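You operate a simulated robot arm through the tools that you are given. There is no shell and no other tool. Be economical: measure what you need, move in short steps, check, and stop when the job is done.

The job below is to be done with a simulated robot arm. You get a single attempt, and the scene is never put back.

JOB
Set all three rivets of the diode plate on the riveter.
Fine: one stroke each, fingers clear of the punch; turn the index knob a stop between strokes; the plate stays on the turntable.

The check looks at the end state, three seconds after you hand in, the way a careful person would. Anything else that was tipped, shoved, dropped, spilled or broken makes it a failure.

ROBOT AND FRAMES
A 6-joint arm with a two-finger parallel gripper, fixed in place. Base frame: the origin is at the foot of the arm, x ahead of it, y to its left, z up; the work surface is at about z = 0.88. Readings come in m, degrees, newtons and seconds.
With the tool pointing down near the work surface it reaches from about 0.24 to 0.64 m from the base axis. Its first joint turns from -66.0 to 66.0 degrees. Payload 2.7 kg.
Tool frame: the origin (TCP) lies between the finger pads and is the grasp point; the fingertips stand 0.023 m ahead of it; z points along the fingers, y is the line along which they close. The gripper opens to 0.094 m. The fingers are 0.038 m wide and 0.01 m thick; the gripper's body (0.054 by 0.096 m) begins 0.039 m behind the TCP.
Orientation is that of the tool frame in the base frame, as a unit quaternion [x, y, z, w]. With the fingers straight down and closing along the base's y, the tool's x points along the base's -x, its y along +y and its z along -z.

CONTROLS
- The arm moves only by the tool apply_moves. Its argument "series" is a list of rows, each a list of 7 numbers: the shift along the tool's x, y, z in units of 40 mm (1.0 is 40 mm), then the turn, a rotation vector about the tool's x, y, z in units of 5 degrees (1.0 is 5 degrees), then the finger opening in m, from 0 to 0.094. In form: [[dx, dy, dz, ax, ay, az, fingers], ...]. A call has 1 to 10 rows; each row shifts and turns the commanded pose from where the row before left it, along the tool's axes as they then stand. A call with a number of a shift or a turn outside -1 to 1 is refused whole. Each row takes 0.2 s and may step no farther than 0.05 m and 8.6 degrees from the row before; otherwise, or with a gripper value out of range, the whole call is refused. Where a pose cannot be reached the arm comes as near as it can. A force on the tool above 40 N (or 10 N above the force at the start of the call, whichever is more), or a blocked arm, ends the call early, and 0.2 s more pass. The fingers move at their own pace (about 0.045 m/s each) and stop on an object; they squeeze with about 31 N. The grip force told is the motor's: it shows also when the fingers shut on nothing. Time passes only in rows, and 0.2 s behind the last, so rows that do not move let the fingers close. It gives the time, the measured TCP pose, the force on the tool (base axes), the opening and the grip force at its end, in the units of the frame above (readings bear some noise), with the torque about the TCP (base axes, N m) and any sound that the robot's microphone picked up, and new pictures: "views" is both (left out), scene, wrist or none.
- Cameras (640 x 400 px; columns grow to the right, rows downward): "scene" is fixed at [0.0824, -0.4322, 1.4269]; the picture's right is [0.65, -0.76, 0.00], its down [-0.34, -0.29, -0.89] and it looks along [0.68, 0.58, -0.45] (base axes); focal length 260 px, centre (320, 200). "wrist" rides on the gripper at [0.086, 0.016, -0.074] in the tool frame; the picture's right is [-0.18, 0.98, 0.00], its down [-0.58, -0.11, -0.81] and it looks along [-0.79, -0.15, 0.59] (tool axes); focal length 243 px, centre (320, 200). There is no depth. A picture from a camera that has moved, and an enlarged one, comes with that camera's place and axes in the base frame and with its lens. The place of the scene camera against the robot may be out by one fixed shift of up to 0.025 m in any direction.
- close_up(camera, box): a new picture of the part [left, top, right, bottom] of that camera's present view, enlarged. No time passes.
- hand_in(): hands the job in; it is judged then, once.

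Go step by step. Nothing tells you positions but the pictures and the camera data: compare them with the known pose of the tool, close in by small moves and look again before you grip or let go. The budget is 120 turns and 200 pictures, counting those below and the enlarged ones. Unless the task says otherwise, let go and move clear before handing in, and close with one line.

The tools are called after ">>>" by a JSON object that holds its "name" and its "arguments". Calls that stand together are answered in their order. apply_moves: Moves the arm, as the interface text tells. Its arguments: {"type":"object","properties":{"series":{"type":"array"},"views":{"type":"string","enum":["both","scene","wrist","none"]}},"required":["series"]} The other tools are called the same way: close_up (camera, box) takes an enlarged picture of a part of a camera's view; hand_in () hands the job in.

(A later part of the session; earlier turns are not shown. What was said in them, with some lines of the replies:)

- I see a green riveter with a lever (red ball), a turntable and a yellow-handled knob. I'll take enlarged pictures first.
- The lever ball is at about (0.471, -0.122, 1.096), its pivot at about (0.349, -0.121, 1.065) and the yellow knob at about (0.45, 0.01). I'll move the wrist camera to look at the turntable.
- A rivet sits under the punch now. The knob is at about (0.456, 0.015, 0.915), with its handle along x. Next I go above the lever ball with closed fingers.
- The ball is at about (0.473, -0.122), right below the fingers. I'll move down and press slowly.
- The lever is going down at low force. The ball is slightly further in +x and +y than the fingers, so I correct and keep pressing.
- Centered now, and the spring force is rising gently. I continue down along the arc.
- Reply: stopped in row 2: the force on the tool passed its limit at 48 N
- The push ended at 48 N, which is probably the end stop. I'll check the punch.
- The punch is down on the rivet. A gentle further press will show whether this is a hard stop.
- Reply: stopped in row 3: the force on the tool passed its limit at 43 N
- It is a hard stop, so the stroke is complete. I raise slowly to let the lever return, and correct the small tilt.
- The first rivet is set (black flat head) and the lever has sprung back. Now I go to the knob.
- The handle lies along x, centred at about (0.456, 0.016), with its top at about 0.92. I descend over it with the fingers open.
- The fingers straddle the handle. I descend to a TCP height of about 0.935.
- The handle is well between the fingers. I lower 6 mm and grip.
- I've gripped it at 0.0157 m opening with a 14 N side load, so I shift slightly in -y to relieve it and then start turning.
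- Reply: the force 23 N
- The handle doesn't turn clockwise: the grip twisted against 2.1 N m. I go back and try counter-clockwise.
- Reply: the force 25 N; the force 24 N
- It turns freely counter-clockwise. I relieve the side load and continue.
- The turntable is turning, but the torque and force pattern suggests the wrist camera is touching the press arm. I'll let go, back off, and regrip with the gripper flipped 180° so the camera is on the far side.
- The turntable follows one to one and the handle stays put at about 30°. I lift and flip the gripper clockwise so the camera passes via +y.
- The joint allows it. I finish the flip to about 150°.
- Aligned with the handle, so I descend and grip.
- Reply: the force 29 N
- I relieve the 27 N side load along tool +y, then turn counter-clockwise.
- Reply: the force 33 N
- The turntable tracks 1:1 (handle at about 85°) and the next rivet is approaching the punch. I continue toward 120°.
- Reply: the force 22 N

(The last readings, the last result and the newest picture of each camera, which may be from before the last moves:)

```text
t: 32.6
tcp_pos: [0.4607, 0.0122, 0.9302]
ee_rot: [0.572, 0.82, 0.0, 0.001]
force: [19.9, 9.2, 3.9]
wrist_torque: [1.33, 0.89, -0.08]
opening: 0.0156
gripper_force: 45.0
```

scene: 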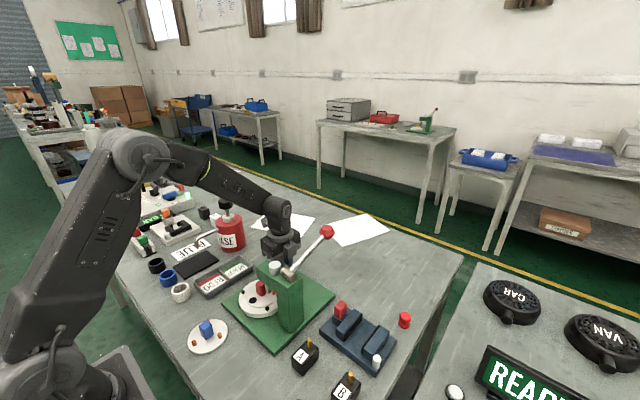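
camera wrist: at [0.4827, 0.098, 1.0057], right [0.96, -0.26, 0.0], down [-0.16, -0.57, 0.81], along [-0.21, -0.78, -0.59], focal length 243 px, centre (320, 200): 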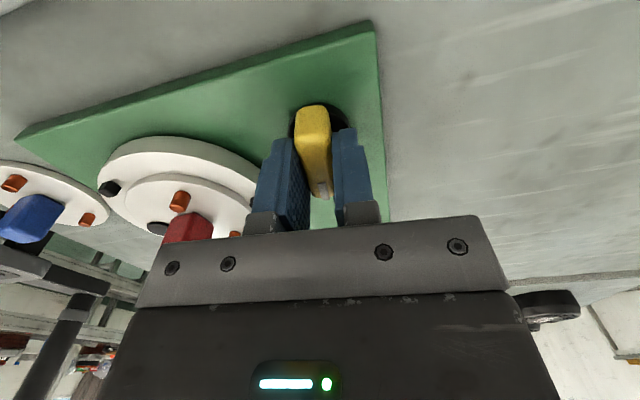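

>>> {"name": "apply_moves", "arguments": {"series": [[0, 0.03, 0, 0, 0, 0, 0.0], [0, 0, 0, 0, 0, -1, 0.0], [0, 0, 0, 0, 0, -0.9, 0.0], [0, 0, 0, 0, 0, 0, 0.0]], "views": "scene"}}

>>> {"name": "close_up", "arguments": {"camera": "scene", "box": [230, 220, 340, 330]}}

```text
t: 33.6
tcp_pos: [0.4614, 0.0125, 0.9319]
ee_rot: [0.501, 0.865, 0.0, 0.002]
force: [10.7, 11.3, 10.9]
wrist_torque: [-0.14, 0.29, -0.01]
opening: 0.0161
gripper_force: 45.3
```

scene: 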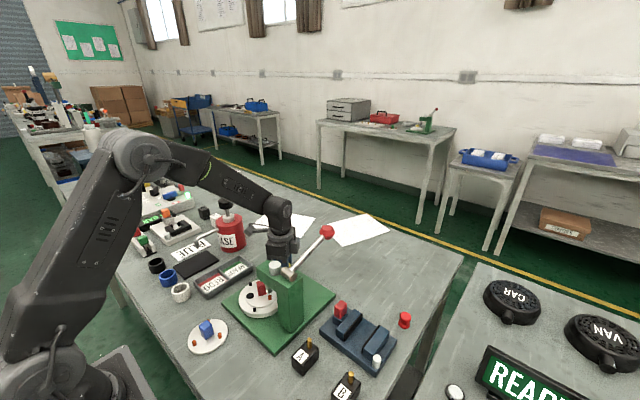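

```text
3.64 times, centred on (285, 275) of scene
camera zoom: at [0.0825, -0.4319, 1.427], right [0.65, -0.76, 0.0], down [-0.34, -0.29, -0.89], along [0.68, 0.58, -0.45], focal length 947 px, centre (447, -73)
```

zoom: 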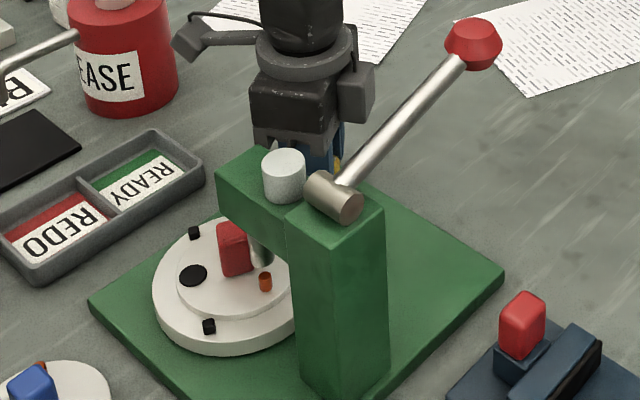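

The turntable pins are exactly back on their original marks, so it is one stop on with a fresh rivet under the punch. I release and lift.

>>> {"name": "apply_moves", "arguments": {"series": [[0, 0, 0, 0, 0, 0, 0.02], [0, 0, 0, 0, 0, 0, 0.04], [0, 0, 0, 0, 0, 0, 0.04], [0, 0, -0.7, 0, 0, 0, 0.04], [0, 0, -1, 0, 0, 0, 0.04], [0, 0, -1, 0, 0, 0, 0.04], [0, 0, -1, 0, 0, 0, 0.0], [0, 0, -1, 0, 0, 0, 0.0], [0, 0, -1, 0, 0, 0, 0.0], [0, 0, -1, 0, 0, 0, 0.0]], "views": "both"}}

>>> {"name": "close_up", "arguments": {"camera": "scene", "box": [230, 220, 340, 330]}}

```text
t: 35.8
tcp_pos: [0.4592, 0.0136, 1.2013]
ee_rot: [0.503, 0.865, 0.0, 0.0]
force: [0.0, -0.6, -0.5]
wrist_torque: [0.01, 0.04, 0.03]
opening: 0.0
gripper_force: 31.4
camera wrist: at [0.4316, 0.0974, 1.2747], right [0.94, 0.33, 0.0], down [0.19, -0.56, 0.81], along [0.26, -0.76, -0.59], focal length 243 px, centre (320, 200)
```

scene: 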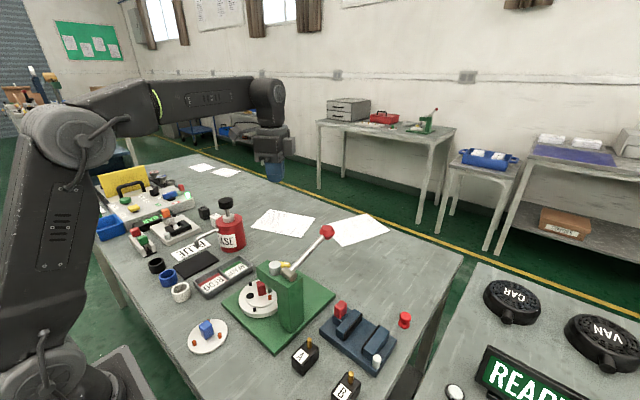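
wrist: 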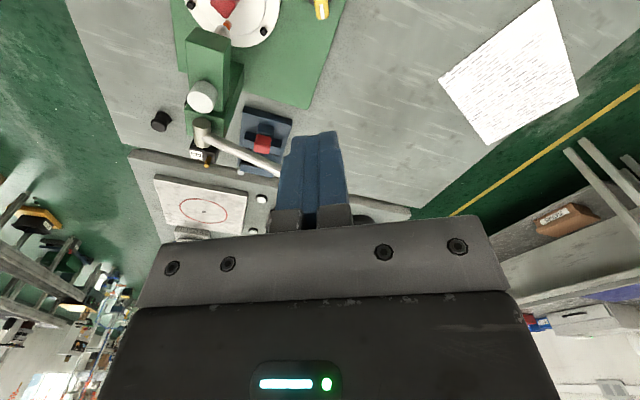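

```text
3.64 times, centred on (285, 275) of scene
camera zoom: at [0.0824, -0.4322, 1.4269], right [0.65, -0.76, 0.0], down [-0.34, -0.29, -0.89], along [0.68, 0.58, -0.45], focal length 947 px, centre (447, -73)
```

zoom: 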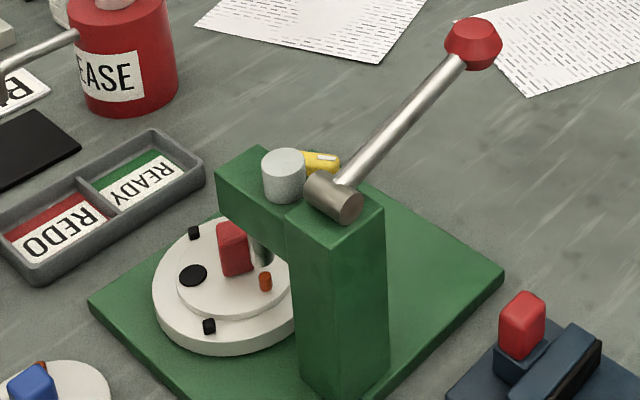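

The turntable is stable. I move back above the lever ball at (0.475, -0.119).

>>> {"name": "apply_moves", "arguments": {"series": [[-0.77, -0.33, 0, 0, 0, 0, 0.0], [-0.77, -0.33, 0, 0, 0, 0, 0.0], [-0.77, -0.33, 0, 0, 0, 0, 0], [-0.77, -0.33, 0, 0, 0, 0, 0.0], [0, 0, 0.6, 0, 0, 0, 0.0], [0, 0, 0.6, 0, 0, 0, 0.0]], "views": "both"}}

>>> {"name": "close_up", "arguments": {"camera": "wrist", "box": [220, 0, 420, 240]}}

```text
t: 37.2
tcp_pos: [0.4765, -0.1201, 1.1513]
ee_rot: [0.502, 0.865, 0.001, 0.0]
force: [-0.7, -0.7, -0.2]
wrist_torque: [0.02, 0.01, 0.03]
opening: 0.0
gripper_force: 31.1
camera wrist: at [0.448, -0.0363, 1.2252], right [0.94, 0.33, 0.0], down [0.19, -0.56, 0.81], along [0.27, -0.76, -0.59], focal length 243 px, centre (320, 200)
```

scene: 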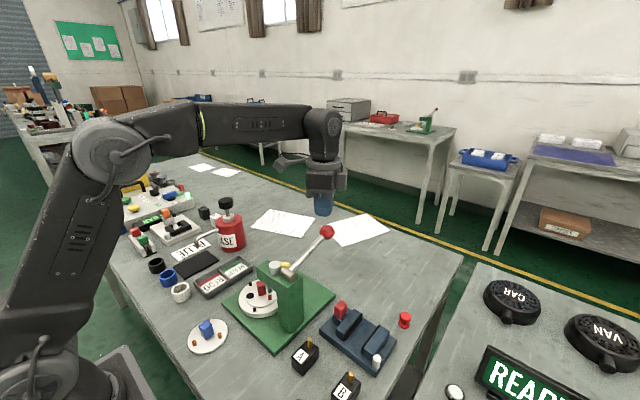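
wrist: 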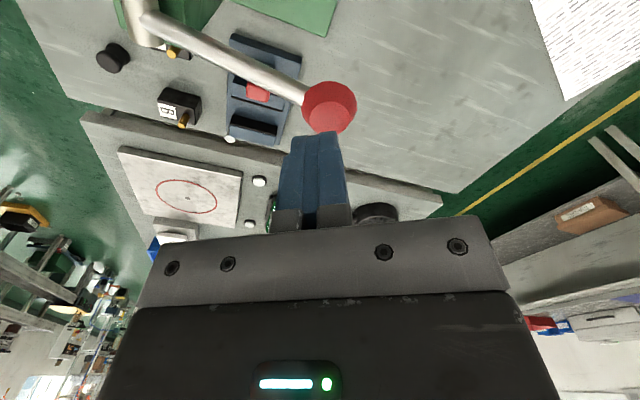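

```text
1.67 times, centred on (320, 120) of wrist
camera zoom: at [0.448, -0.0363, 1.2252], right [0.94, 0.33, 0.0], down [0.19, -0.56, 0.81], along [0.27, -0.76, -0.59], focal length 404 px, centre (320, 333)
```

zoom: 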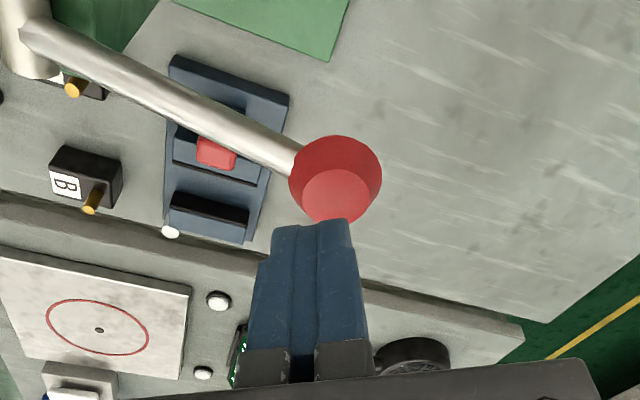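

The ball is right under the tip. I shift 3 mm in +y and press again, same stroke.

>>> {"name": "apply_moves", "arguments": {"series": [[0.07, 0.04, 0.25, 0, 0, 0, 0.0], [0, 0, 0.25, 0, 0, 0, 0.0], [0, 0, 0.25, 0, 0, 0, 0.0], [0, 0, 0.25, 0, 0, 0, 0.0], [0, 0, 0.25, 0, 0, 0, 0.0], [0, 0, 0.25, 0, 0, 0, 0.0], [0, 0, 0.25, 0, 0, 0, 0.0], [0, 0, 0.25, 0, 0, 0, 0.0]], "views": "wrist"}}

```text
t: 39.0
tcp_pos: [0.4764, -0.1172, 1.0709]
ee_rot: [0.503, 0.864, 0.0, 0.001]
force: [3.7, -1.4, 6.7]
wrist_torque: [-0.08, -0.17, 0.0]
opening: 0.0002
gripper_force: 31.1
camera wrist: at [0.4477, -0.0329, 1.1455], right [0.94, 0.33, 0.0], down [0.19, -0.56, 0.81], along [0.26, -0.76, -0.59], focal length 243 px, centre (320, 200)
```

wrist: 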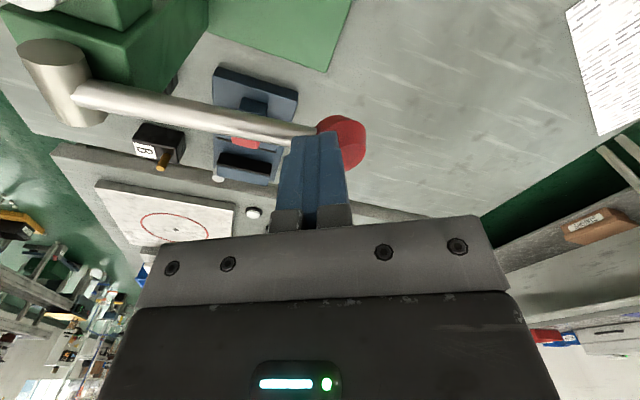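

>>> {"name": "apply_moves", "arguments": {"series": [[0, 0, 0.1, 0, 0, 0, 0.0], [0, 0, 0.1, 0, 0, 0, 0.0], [0, 0, 0.05, 0, 0, 0, 0.0], [0, 0, 0.05, 0, 0, 0, 0.0], [0, 0, 0.05, 0, 0, 0, 0.0], [0, 0, 0.05, 0, 0, 0, 0.0]], "views": "scene"}}

>>> {"name": "close_up", "arguments": {"camera": "scene", "box": [230, 220, 340, 330]}}

```text
t: 40.4
tcp_pos: [0.4774, -0.117, 1.0619]
ee_rot: [0.501, 0.865, 0.0, 0.006]
force: [-5.2, 2.2, 7.2]
wrist_torque: [0.0, 0.04, -0.04]
opening: 0.0
gripper_force: 30.7
stopped in row 6: the force on the tool passed its limit at 42 N (the readings are from after the stop); the commanded pose is now the measured one
```

scene: 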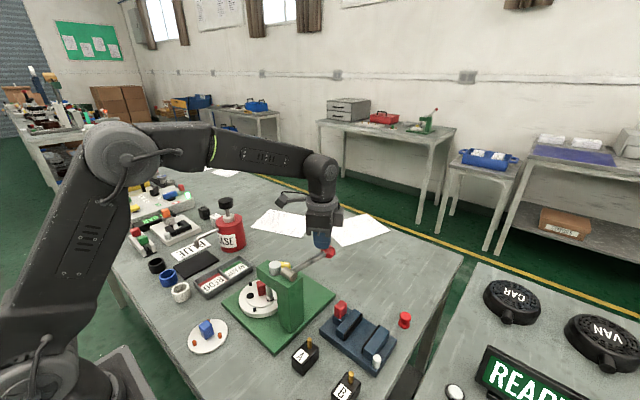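

```text
3.64 times, centred on (285, 275) of scene
camera zoom: at [0.0821, -0.4321, 1.427], right [0.65, -0.76, 0.0], down [-0.34, -0.29, -0.89], along [0.68, 0.58, -0.45], focal length 947 px, centre (447, -73)
```

zoom: 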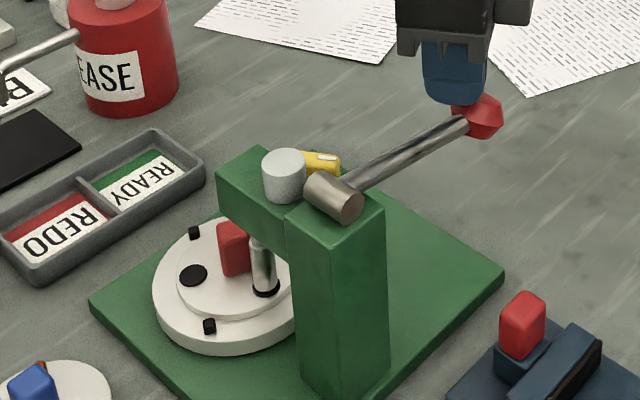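

The second stroke is at the bottom stop. I raise.

>>> {"name": "apply_moves", "arguments": {"series": [[0, 0, -0.3, 0, 0.08, 0, 0.0], [0, 0, -0.3, 0, 0, 0, 0.0], [0, 0, -0.3, 0, 0, 0, 0.0], [0, 0, -0.4, 0, 0, 0, 0], [0, 0, -0.5, 0, 0, 0, 0], [0, 0, -0.7, 0, 0, 0, 0], [0, 0, -0.8, 0, 0, 0, 0], [0, 0, -0.4, 0, 0, 0, 0]], "views": "none"}}

>>> {"name": "close_up", "arguments": {"camera": "scene", "box": [230, 220, 340, 330]}}

```text
t: 42.2
tcp_pos: [0.4773, -0.1177, 1.2084]
ee_rot: [0.502, 0.865, 0.004, 0.001]
force: [0.0, -0.7, 0.5]
wrist_torque: [0.02, -0.03, -0.05]
opening: 0.0
gripper_force: 30.4
```

```text
3.64 times, centred on (285, 275) of scene
camera zoom: at [0.0824, -0.4322, 1.4269], right [0.65, -0.76, 0.0], down [-0.34, -0.29, -0.89], along [0.68, 0.58, -0.45], focal length 947 px, centre (447, -73)
```

zoom: 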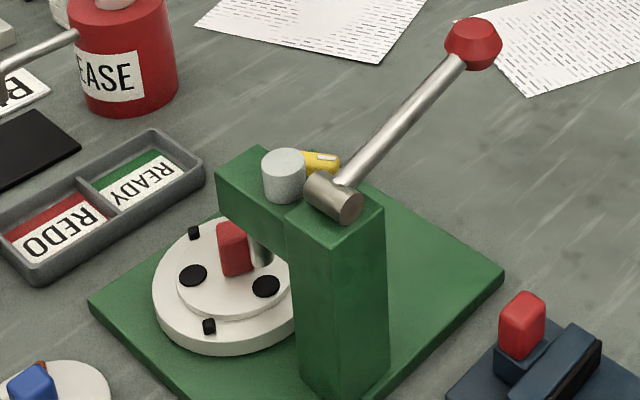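

The second rivet is set. Next I go back to the knob, grip at this yaw (60°, handle at 120°) and turn.

>>> {"name": "apply_moves", "arguments": {"series": [[0.76, 0.32, 0, 0, 0, 0, 0.0], [0.76, 0.32, 0, 0, 0, 0, 0.0], [0.76, 0.32, 0, 0, 0, 0, 0.04], [0.75, 0.32, 0, 0, 0, 0, 0.04], [0, 0, 0.9, 0, 0, 0, 0.04], [0, 0, 0.9, 0, 0, 0, 0.04], [0, 0, 0.9, 0, 0, 0, 0.04], [0, 0, 0.9, 0, 0, 0, 0.04], [0, 0, 0.9, 0, 0, 0, 0.04]], "views": "wrist"}}

```text
t: 44.2
tcp_pos: [0.463, 0.0162, 1.0276]
ee_rot: [0.501, 0.865, 0.004, 0.002]
force: [-0.3, 1.4, -0.2]
wrist_torque: [-0.02, -0.04, 0.02]
opening: 0.0397
gripper_force: 0.1
camera wrist: at [0.4328, 0.0988, 1.1019], right [0.94, 0.33, 0.01], down [0.19, -0.56, 0.81], along [0.27, -0.76, -0.59], focal length 243 px, centre (320, 200)
```

wrist: 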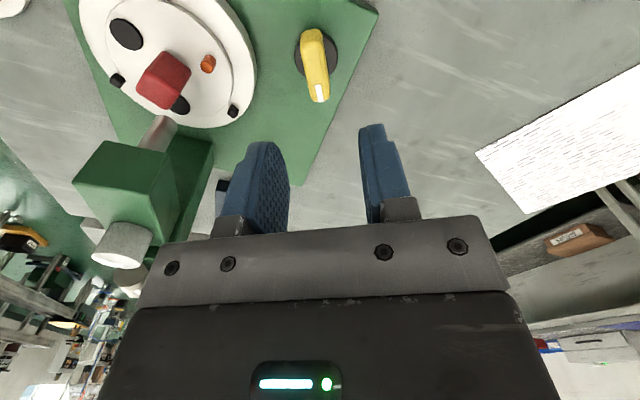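

>>> {"name": "apply_moves", "arguments": {"series": [[-0.05, -0.09, 0.8, 0, 0, 0, 0.04], [0, 0, 0.8, 0, 0, 0, 0.04], [0, 0, 0.5, 0, 0, 0, 0.04], [0, 0, 0.3, 0, 0, 0, 0.04], [0, 0, 0, 0, 0, 0, 0.0], [0, 0, 0, 0, 0, 0, 0.0], [0, 0, 0, 0, 0, 0, 0.0], [0, 0, 0, 0, 0, 0, 0.0]], "views": "wrist"}}

```text
t: 46.0
tcp_pos: [0.4609, 0.0127, 0.9325]
ee_rot: [0.501, 0.865, 0.003, 0.004]
force: [11.9, 4.5, -8.5]
wrist_torque: [-0.64, 0.38, -0.06]
opening: 0.016
gripper_force: 44.8
camera wrist: at [0.4322, 0.0959, 1.0068], right [0.94, 0.33, 0.01], down [0.19, -0.56, 0.81], along [0.27, -0.76, -0.59], focal length 243 px, centre (320, 200)
```

wrist: 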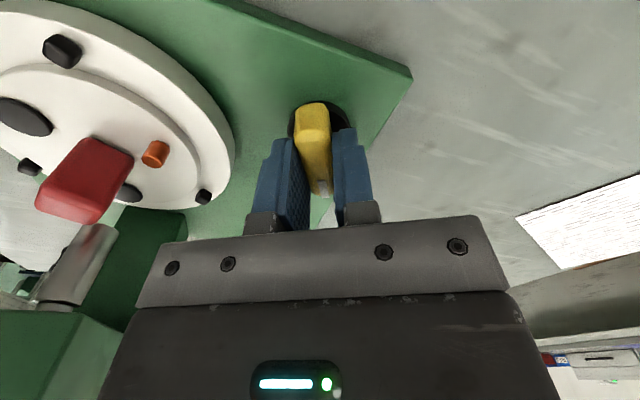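

Gripped with a small load. I turn counter-clockwise in chunks.

>>> {"name": "apply_moves", "arguments": {"series": [[0, 0.016, 0, 0, 0, 0, 0.0], [0, 0, 0, 0, 0, -1, 0.0], [0, 0, 0, 0, 0, -1, 0.0], [0, 0, 0, 0, 0, -1, 0.0], [0, 0, 0, 0, 0, -1, 0.0]], "views": "none"}}

```text
t: 47.2
tcp_pos: [0.4622, 0.0128, 0.9327]
ee_rot: [0.343, 0.939, 0.003, 0.004]
force: [24.8, 24.2, -17.8]
wrist_torque: [0.62, 1.27, -0.11]
opening: 0.0163
gripper_force: 44.9
```

>>> {"name": "apply_moves", "arguments": {"series": [[0, 0.045, 0.02, 0, 0, 0, 0.0], [0, 0, 0, 0, 0, -1, 0.0], [0, 0.015, 0, 0, 0, -1, 0.0], [0, 0, 0, 0, 0, -1, 0.0], [0, 0.015, 0, 0, 0, -1, 0.0]], "views": "none"}}

```text
t: 48.4
tcp_pos: [0.4618, 0.0142, 0.9308]
ee_rot: [0.174, 0.985, 0.002, 0.003]
force: [17.1, 22.3, -9.4]
wrist_torque: [0.15, 1.05, -0.08]
opening: 0.0159
gripper_force: 44.7
```

>>> {"name": "apply_moves", "arguments": {"series": [[-0.01, 0.035, 0.01, 0, 0, 0, 0.0], [0, 0, 0, 0, 0, -1, 0.0], [0, 0.01, 0, 0, 0, -1, 0.0], [0, 0, 0, 0, 0, -1, 0.0], [0, 0.01, 0, 0, 0, -1, 0.0]], "views": "none"}}

```text
t: 49.6
tcp_pos: [0.4629, 0.0147, 0.9326]
ee_rot: [0.001, 1.0, 0.001, 0.004]
force: [-9.7, 1.8, 25.5]
wrist_torque: [-0.21, 1.26, 0.0]
opening: 0.0158
gripper_force: 45.3
```

>>> {"name": "apply_moves", "arguments": {"series": [[0.012, 0, -0.025, 0, 0, 0, 0.0], [0, 0, 0, 0, 0, -1, 0.0], [0, 0, 0, 0, 0, -1, 0.0], [0, 0, 0, 0, 0, -1, 0.0]], "views": "scene"}}

>>> {"name": "close_up", "arguments": {"camera": "scene", "box": [230, 220, 340, 330]}}

```text
t: 50.6
tcp_pos: [0.4629, 0.0153, 0.9331]
ee_rot: [-0.129, 0.992, 0.001, 0.004]
force: [4.2, 3.0, 8.1]
wrist_torque: [-0.28, 0.73, 0.01]
opening: 0.0157
gripper_force: 45.1
```

scene: 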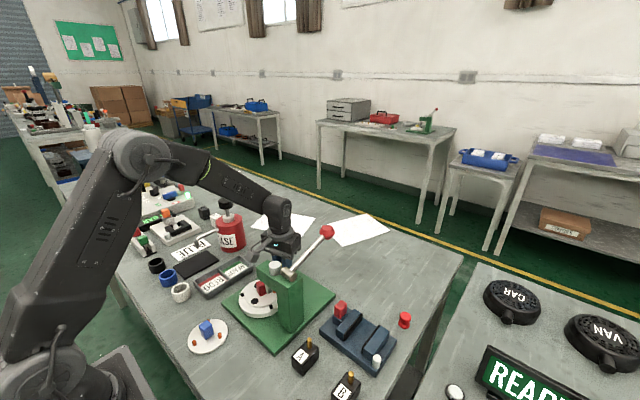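

```text
3.64 times, centred on (285, 275) of scene
camera zoom: at [0.0824, -0.4321, 1.427], right [0.65, -0.76, 0.0], down [-0.34, -0.29, -0.89], along [0.68, 0.58, -0.45], focal length 947 px, centre (447, -73)
```

zoom: 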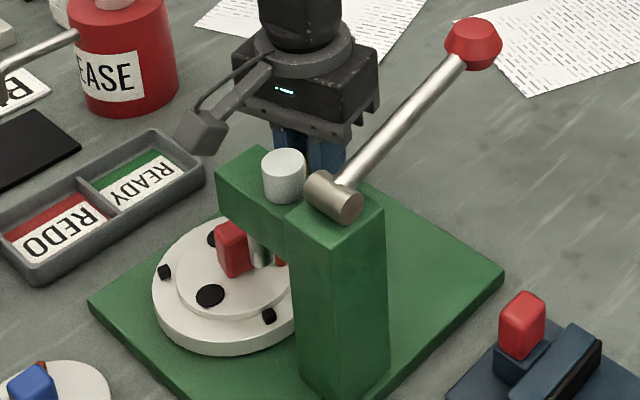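

Turned 75° so far. I release, lift and flip +180°.

>>> {"name": "apply_moves", "arguments": {"series": [[0, 0, 0, 0, 0, 0, 0.02], [0, 0, 0, 0, 0, 0, 0.04], [0, 0, 0, 0, 0, 0, 0.04], [0, 0, -0.9, 0, 0, 0, 0.04], [0, 0, -0.9, 0, 0, 0, 0.04], [0, 0, -0.9, 0, 0, 0, 0.04], [0, 0, 0, 0, 0, 1, 0.04], [0, 0, 0, 0, 0, 1, 0.04], [0, 0, 0, 0, 0, 1, 0.04], [0, 0, 0, 0, 0, 1, 0.04]], "views": "none"}}

>>> {"name": "apply_moves", "arguments": {"series": [[0, 0, 0, 0, 0, 1, 0.04], [0, 0, 0, 0, 0, 1, 0.04], [0, 0, 0, 0, 0, 1, 0.04], [0, 0, 0, 0, 0, 1, 0.04], [0, 0, 0, 0, 0, 1, 0.04], [0, 0, 0, 0, 0, 1, 0.04], [0, 0, 0, 0, 0, 1, 0.04], [0, 0, 0, 0, 0, 1, 0.04], [0, 0, 0, 0, 0, 1, 0.04], [0, 0, 0, 0, 0, 1, 0.04]], "views": "none"}}

>>> {"name": "apply_moves", "arguments": {"series": [[0, 0, 0, 0, 0, 1, 0.04], [0, 0, 0, 0, 0, 1, 0.04], [0, 0, 0, 0, 0, 1, 0.04], [0, 0, 0, 0, 0, 1, 0.04], [0, 0, 0, 0, 0, 1, 0.04], [0, 0, 0, 0, 0, 1, 0.04], [0, 0, 0, 0, 0, 1, 0.04], [0, 0, 0, 0, 0, 1, 0.04], [0, 0, 0, 0, 0, 1, 0.04], [0, 0, 0, 0, 0, 1, 0.04]], "views": "none"}}

>>> {"name": "apply_moves", "arguments": {"series": [[0, 0, 0, 0, 0, 1, 0.04], [0, 0, 0, 0, 0, 1, 0.04], [0, 0, 0, 0, 0, 1, 0.04], [0, 0, 0, 0, 0, 1, 0.04], [0, 0, 0, 0, 0, 1, 0.04], [0, 0, 0, 0, 0, 1, 0.04], [0, 0, 0, 0, 0, 1, 0.04], [0, 0, 0, 0, 0, 1, 0.04], [0, 0, 0, 0, 0, 1, 0.04], [0, 0, 0, 0, 0, 1, 0.04]], "views": "both"}}

```text
t: 52.8
tcp_pos: [0.4621, 0.015, 1.0404]
ee_rot: [0.047, 0.999, 0.001, 0.004]
force: [-1.0, -0.4, -0.7]
wrist_torque: [-0.03, -0.01, 0.01]
opening: 0.0399
gripper_force: 0.1
```

```text
t: 55.0
tcp_pos: [0.4621, 0.0145, 1.0398]
ee_rot: [0.464, 0.886, 0.003, 0.003]
force: [0.5, 0.0, 0.4]
wrist_torque: [0.02, 0.02, 0.02]
opening: 0.0401
gripper_force: 0.1
```

```text
t: 57.2
tcp_pos: [0.4632, 0.0149, 1.0419]
ee_rot: [0.795, 0.606, 0.004, 0.001]
force: [-0.8, 0.1, 0.8]
wrist_torque: [0.0, -0.04, 0.0]
opening: 0.0402
gripper_force: 0.0
```

```text
t: 59.4
tcp_pos: [0.4615, 0.0155, 1.041]
ee_rot: [0.977, 0.214, 0.004, -0.001]
force: [-0.5, -0.2, 0.2]
wrist_torque: [0.04, 0.02, -0.03]
opening: 0.0401
gripper_force: 0.1
camera wrist: at [0.5469, 0.0366, 1.1152], right [0.24, -0.97, 0.0], down [-0.58, -0.15, 0.8], along [-0.78, -0.19, -0.6], focal length 243 px, centre (320, 200)
```

scene: 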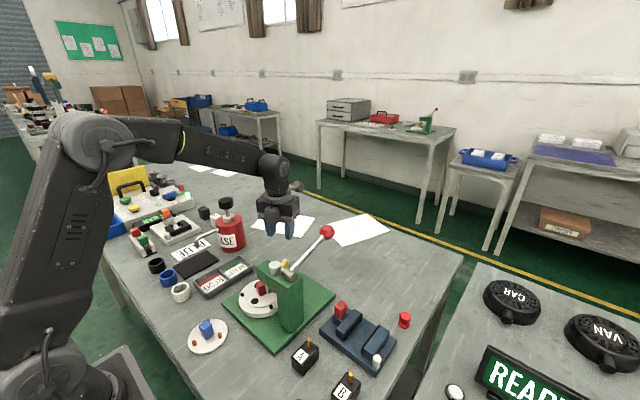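
wrist: 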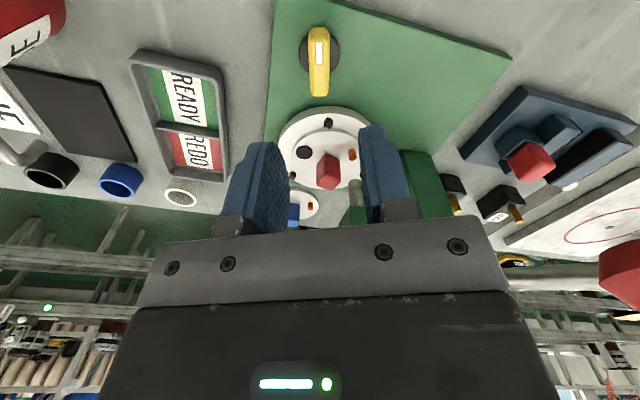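

>>> {"name": "apply_moves", "arguments": {"series": [[0, 0, 0, 0, 0, 1, 0.04], [0, 0, 0, 0, 0, 0.98, 0.04], [0, 0.045, 0.8, 0, 0, 0, 0.04], [0, 0, 0.8, 0, 0, 0, 0.04], [0, 0, 0.8, 0, 0, 0, 0.04], [0, 0, 0.3, 0, 0, 0, 0.04], [0, 0, 0, 0, 0, 0, 0.0], [0, 0, 0, 0, 0, 0, 0.0], [0, 0, 0, 0, 0, 0, 0.0], [0, 0, 0, 0, 0, 0, 0.0]], "views": "wrist"}}

```text
t: 61.6
tcp_pos: [0.4618, 0.0153, 0.9317]
ee_rot: [0.992, 0.13, 0.003, -0.004]
force: [-12.8, 35.8, 1.5]
wrist_torque: [-0.22, -0.38, -0.09]
opening: 0.0158
gripper_force: 44.9
camera wrist: at [0.5504, 0.0225, 1.0063], right [0.08, -1.0, -0.01], down [-0.59, -0.05, 0.8], along [-0.8, -0.06, -0.6], focal length 243 px, centre (320, 200)
```

wrist: 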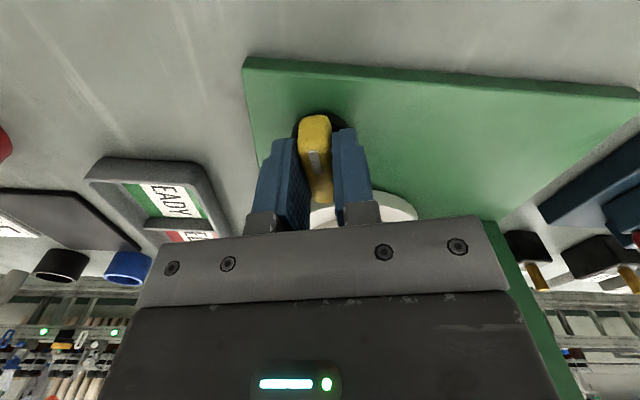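

A side load of 38 N along tool -y. I relieve it before turning.

>>> {"name": "apply_moves", "arguments": {"series": [[0, -0.05, 0, 0, 0, 0, 0.0], [0, 0, 0, 0, 0, 0, 0.0]], "views": "none"}}

>>> {"name": "apply_moves", "arguments": {"series": [[0, 0, 0, 0, 0, -1, 0.0], [0, 0.01, 0, 0, 0, -1, 0.0], [0, 0.01, 0, 0, 0, -1, 0.0], [0, 0.01, 0, 0, 0, -1, 0.0]], "views": "none"}}

```text
t: 62.2
tcp_pos: [0.4626, 0.0162, 0.9314]
ee_rot: [0.991, 0.13, 0.004, -0.003]
force: [-7.1, 24.2, -6.1]
wrist_torque: [-0.43, 0.15, -0.08]
opening: 0.0159
gripper_force: 45.3
```

```text
t: 63.2
tcp_pos: [0.4615, 0.0164, 0.9318]
ee_rot: [0.953, 0.302, 0.003, -0.002]
force: [-2.3, 31.2, -18.9]
wrist_torque: [-0.6, 0.51, -0.07]
opening: 0.0159
gripper_force: 45.5
```

>>> {"name": "apply_moves", "arguments": {"series": [[0.02, -0.04, 0.025, 0, 0, 0, 0.0], [0, 0, 0, 0, 0, -1, 0.0], [0, 0, 0, 0, 0, -1, 0.0], [0, 0, 0, 0, 0, -1, 0.0]], "views": "scene"}}

>>> {"name": "close_up", "arguments": {"camera": "scene", "box": [230, 220, 340, 330]}}

```text
t: 64.2
tcp_pos: [0.4622, 0.0159, 0.9309]
ee_rot: [0.907, 0.422, 0.003, -0.002]
force: [-17.1, 20.5, -5.3]
wrist_torque: [0.5, -0.09, -0.09]
opening: 0.0159
gripper_force: 45.0
```

scene: 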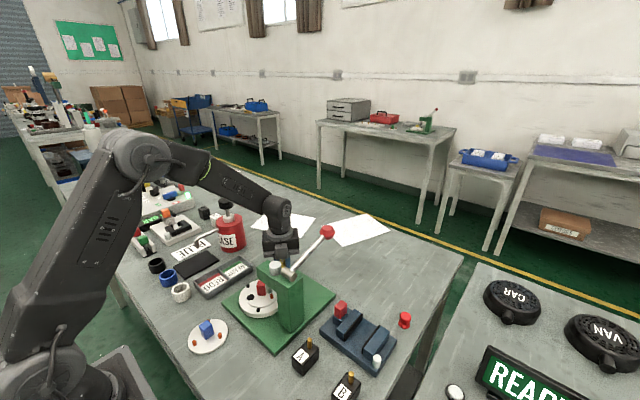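

```text
3.64 times, centred on (285, 275) of scene
camera zoom: at [0.082, -0.4317, 1.4271], right [0.65, -0.76, 0.0], down [-0.34, -0.29, -0.89], along [0.68, 0.58, -0.45], focal length 947 px, centre (447, -73)
```

zoom: 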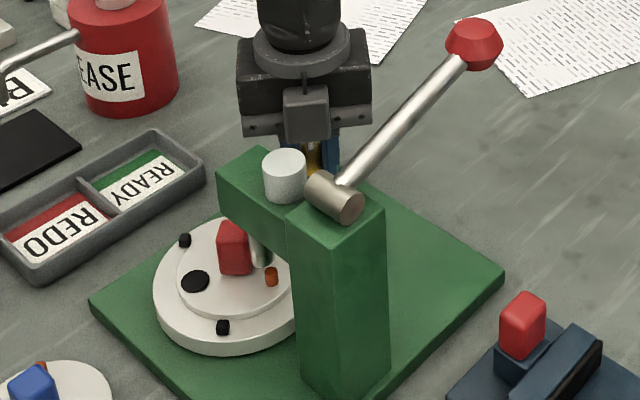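

About 10° remain, which is two units.

>>> {"name": "apply_moves", "arguments": {"series": [[0, -0.03, 0, 0, 0, 0, 0.0], [0, 0, 0, 0, 0, -1, 0.0], [0, 0, 0, 0, 0, -1, 0.0], [0, 0, 0, 0, 0, 0, 0.0]], "views": "none"}}

>>> {"name": "close_up", "arguments": {"camera": "scene", "box": [230, 220, 340, 330]}}

```text
t: 65.2
tcp_pos: [0.463, 0.0178, 0.9315]
ee_rot: [0.866, 0.5, 0.004, -0.001]
force: [-11.5, 18.4, -8.2]
wrist_torque: [0.39, 0.27, -0.04]
opening: 0.0158
gripper_force: 44.3
```

```text
3.64 times, centred on (285, 275) of scene
camera zoom: at [0.0823, -0.4317, 1.4271], right [0.65, -0.76, 0.0], down [-0.34, -0.29, -0.89], along [0.68, 0.58, -0.45], focal length 947 px, centre (447, -73)
```

zoom: 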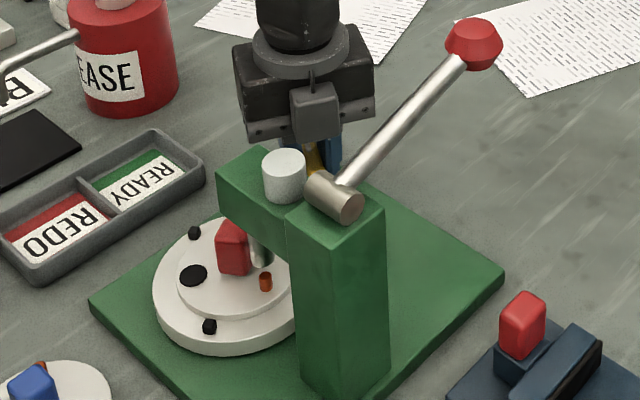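

The pins are back on their marks with the third rivet under the punch. I release and lift.

>>> {"name": "apply_moves", "arguments": {"series": [[0, 0, 0, 0, 0, 0, 0.02], [0, 0, 0, 0, 0, 0, 0.04], [0, 0, 0, 0, 0, 0, 0.04], [0, 0, -0.7, 0, 0, 0, 0.04], [0, 0, -1, 0, 0, 0, 0.04], [0, 0, -1, 0, 0, 0, 0.04], [0, 0, -1, 0, 0, 0, 0.0], [0, 0, -1, 0, 0, 0, 0.0], [0, 0, -1, 0, 0, 0, 0.0], [0, 0, -1, 0, 0, 0, 0.0]], "views": "none"}}

>>> {"name": "close_up", "arguments": {"camera": "scene", "box": [230, 220, 340, 330]}}

```text
t: 67.4
tcp_pos: [0.4611, 0.0169, 1.1995]
ee_rot: [0.866, 0.499, 0.004, 0.0]
force: [-0.1, 0.0, 0.0]
wrist_torque: [0.01, 0.02, -0.01]
opening: 0.0
gripper_force: 31.1
```

```text
3.64 times, centred on (285, 275) of scene
camera zoom: at [0.0824, -0.4322, 1.4269], right [0.65, -0.76, 0.0], down [-0.34, -0.29, -0.89], along [0.68, 0.58, -0.45], focal length 947 px, centre (447, -73)
```

zoom: 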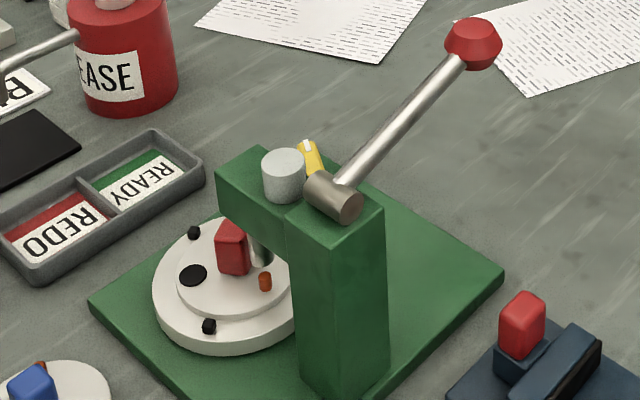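

>>> {"name": "apply_moves", "arguments": {"series": [[-0.68, 0.51, 0, 0, 0, 0, 0.0], [-0.68, 0.51, 0, 0, 0, 0, 0.0], [-0.68, 0.51, 0, 0, 0, 0, 0], [-0.68, 0.51, 0, 0, 0, 0, 0.0], [0, 0, 0.6, 0, 0, 0, 0.0], [0, 0, 0.6, 0, 0, 0, 0.0]], "views": "both"}}

```text
t: 68.8
tcp_pos: [0.4771, -0.1194, 1.1515]
ee_rot: [0.866, 0.5, 0.005, 0.0]
force: [0.8, -0.3, 0.2]
wrist_torque: [0.01, -0.01, -0.01]
opening: 0.0
gripper_force: 31.2
camera wrist: at [0.5334, -0.0529, 1.2268], right [0.76, -0.65, 0.0], down [-0.39, -0.45, 0.8], along [-0.52, -0.61, -0.6], focal length 243 px, centre (320, 200)
```

scene: 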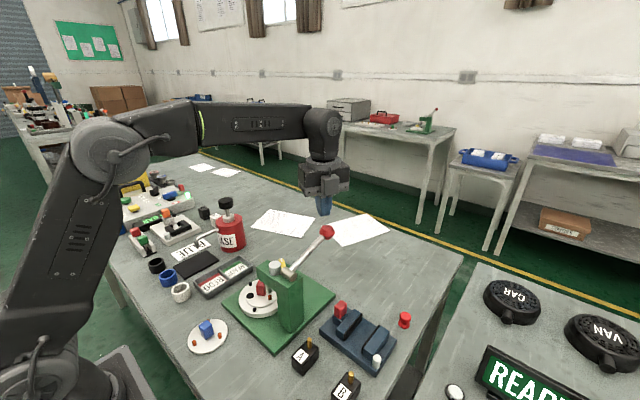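
wrist: 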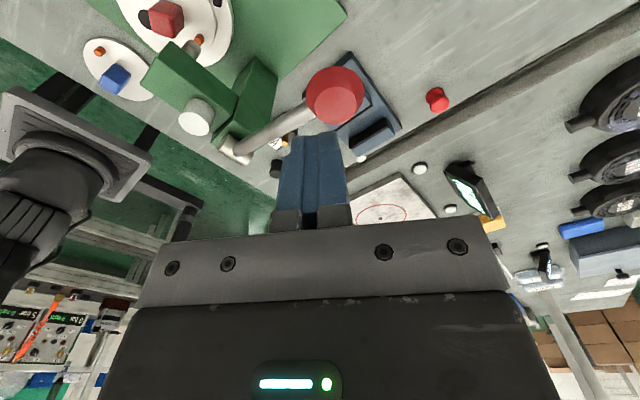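

Above the ball. I make the third press, shifted 3 mm toward the ball centre.

>>> {"name": "apply_moves", "arguments": {"series": [[0.07, 0.045, 0.25, 0, 0, 0, 0.0], [0, 0, 0.25, 0, 0, 0, 0.0], [0, 0, 0.25, 0, 0, 0, 0.0], [0, 0, 0.25, 0, 0, 0, 0.0], [0, 0, 0.25, 0, 0, 0, 0.0], [0, 0, 0.25, 0, 0, 0, 0.0], [0, 0, 0.25, 0, 0, 0, 0.0], [0, 0, 0.25, 0, 0, 0, 0.0]], "views": "wrist"}}

```text
t: 70.6
tcp_pos: [0.4792, -0.1169, 1.0706]
ee_rot: [0.867, 0.498, 0.004, 0.001]
force: [1.3, -1.4, 4.6]
wrist_torque: [-0.11, -0.1, -0.01]
opening: 0.0003
gripper_force: 30.9
camera wrist: at [0.5368, -0.0502, 1.1464], right [0.76, -0.65, 0.0], down [-0.39, -0.45, 0.8], along [-0.52, -0.61, -0.6], focal length 243 px, centre (320, 200)
```

wrist: 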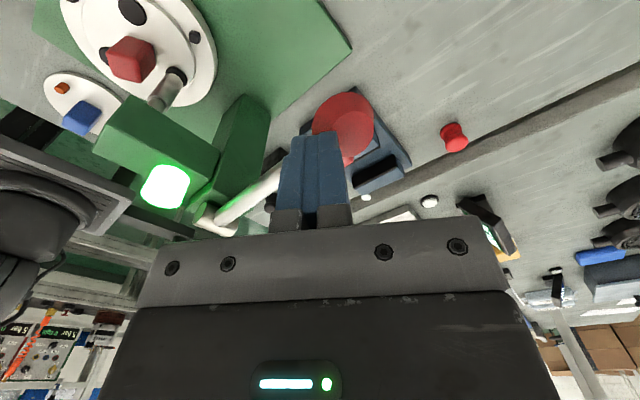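

The cap lamp has lit green during this stroke. I take the stroke to the bottom stop and then release.

>>> {"name": "apply_moves", "arguments": {"series": [[0, 0, 0.1, 0, 0, 0, 0.0], [0, 0, 0.1, 0, 0, 0, 0.0], [0, 0, 0.05, 0, 0, 0, 0.0], [0, 0, 0.05, 0, 0, 0, 0.0], [0, 0, 0.05, 0, 0, 0, 0.0]], "views": "none"}}

>>> {"name": "close_up", "arguments": {"camera": "scene", "box": [230, 220, 340, 330]}}

```text
t: 71.8
tcp_pos: [0.4798, -0.1169, 1.0591]
ee_rot: [0.866, 0.499, 0.006, 0.002]
force: [-11.4, -1.0, 33.2]
wrist_torque: [-0.26, 0.04, -0.07]
opening: 0.0
gripper_force: 31.1
```

```text
3.64 times, centred on (285, 275) of scene
camera zoom: at [0.0815, -0.4321, 1.427], right [0.65, -0.76, 0.0], down [-0.34, -0.29, -0.89], along [0.68, 0.58, -0.45], focal length 947 px, centre (447, -73)
```

zoom: 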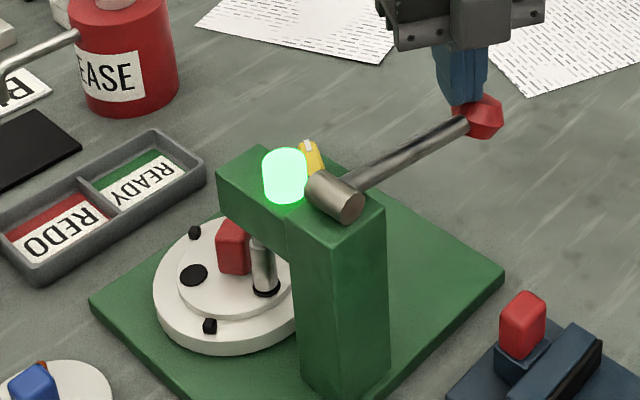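

At the bottom stop with the lamp lit. I raise clear.

>>> {"name": "apply_moves", "arguments": {"series": [[0, 0, -0.3, 0, 0, 0, 0.0], [0, 0, -0.3, 0, 0, 0, 0.0], [0, 0, -0.3, 0, 0, 0, 0.0], [0, 0, -0.4, 0, 0, 0, 0], [0, 0, -0.5, 0, 0, 0, 0], [0, 0, -0.7, 0, 0, 0, 0], [0, 0, -0.8, 0, 0, 0, 0], [0, 0, -1, 0, 0, 0, 0], [0, 0, -1, 0, 0, 0, 0]], "views": "both"}}

>>> {"name": "close_up", "arguments": {"camera": "scene", "box": [230, 220, 340, 330]}}

>>> {"name": "close_up", "arguments": {"camera": "wrist", "box": [60, 0, 380, 180]}}

```text
t: 73.8
tcp_pos: [0.4783, -0.1184, 1.2704]
ee_rot: [0.866, 0.499, 0.002, 0.0]
force: [0.2, 1.0, -0.2]
wrist_torque: [-0.02, 0.0, 0.03]
opening: 0.0
gripper_force: 30.7
camera wrist: at [0.5355, -0.0515, 1.3445], right [0.76, -0.65, 0.0], down [-0.39, -0.45, 0.8], along [-0.52, -0.61, -0.6], focal length 243 px, centre (320, 200)
```

scene: 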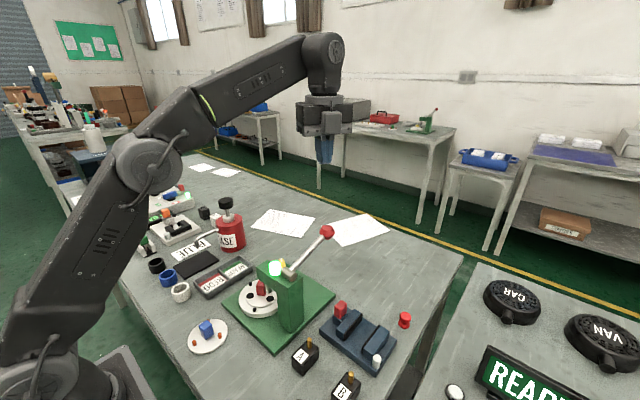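
wrist: 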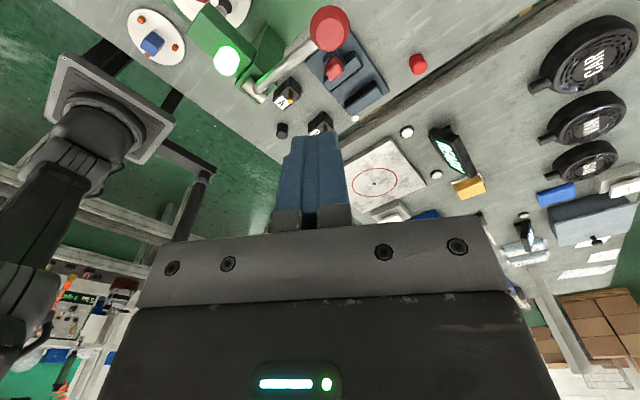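

```text
3.64 times, centred on (285, 275) of scene
camera zoom: at [0.0824, -0.4322, 1.4269], right [0.65, -0.76, 0.0], down [-0.34, -0.29, -0.89], along [0.68, 0.58, -0.45], focal length 947 px, centre (447, -73)
```

zoom: 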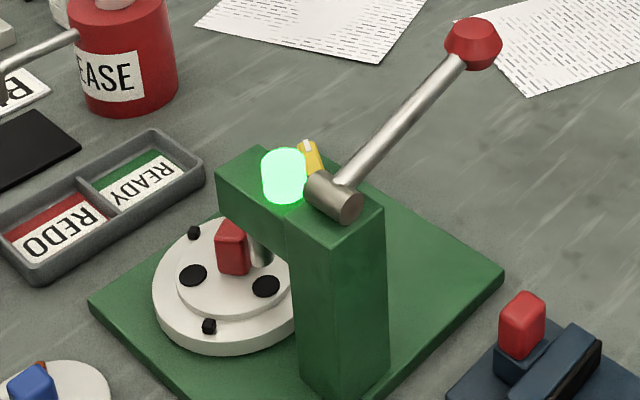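

```text
2.00 times, centred on (220, 90) of wrist
camera zoom: at [0.5355, -0.0515, 1.3445], right [0.76, -0.65, 0.0], down [-0.39, -0.45, 0.8], along [-0.52, -0.61, -0.6], focal length 485 px, centre (520, 420)
```

zoom: 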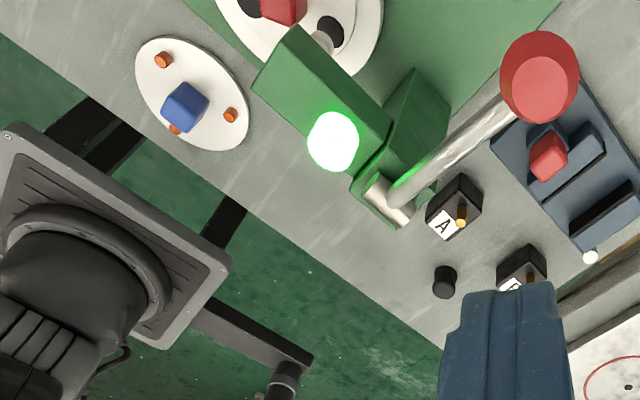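

All three rivets are set, the lever is up, the lamp is green and the arm is clear, so I hand in.

>>> {"name": "hand_in", "arguments": {}}

```text
The job is handed in.
```

I set all three rivets of the diode plate with one stroke each, turning the index knob one stop between strokes. The plate is still on the turntable, the riveter's lamp is green, and the arm is clear. On the first knob turn the wrist camera seems to have touched the press arm. I backed off and saw nothing moved or damaged.
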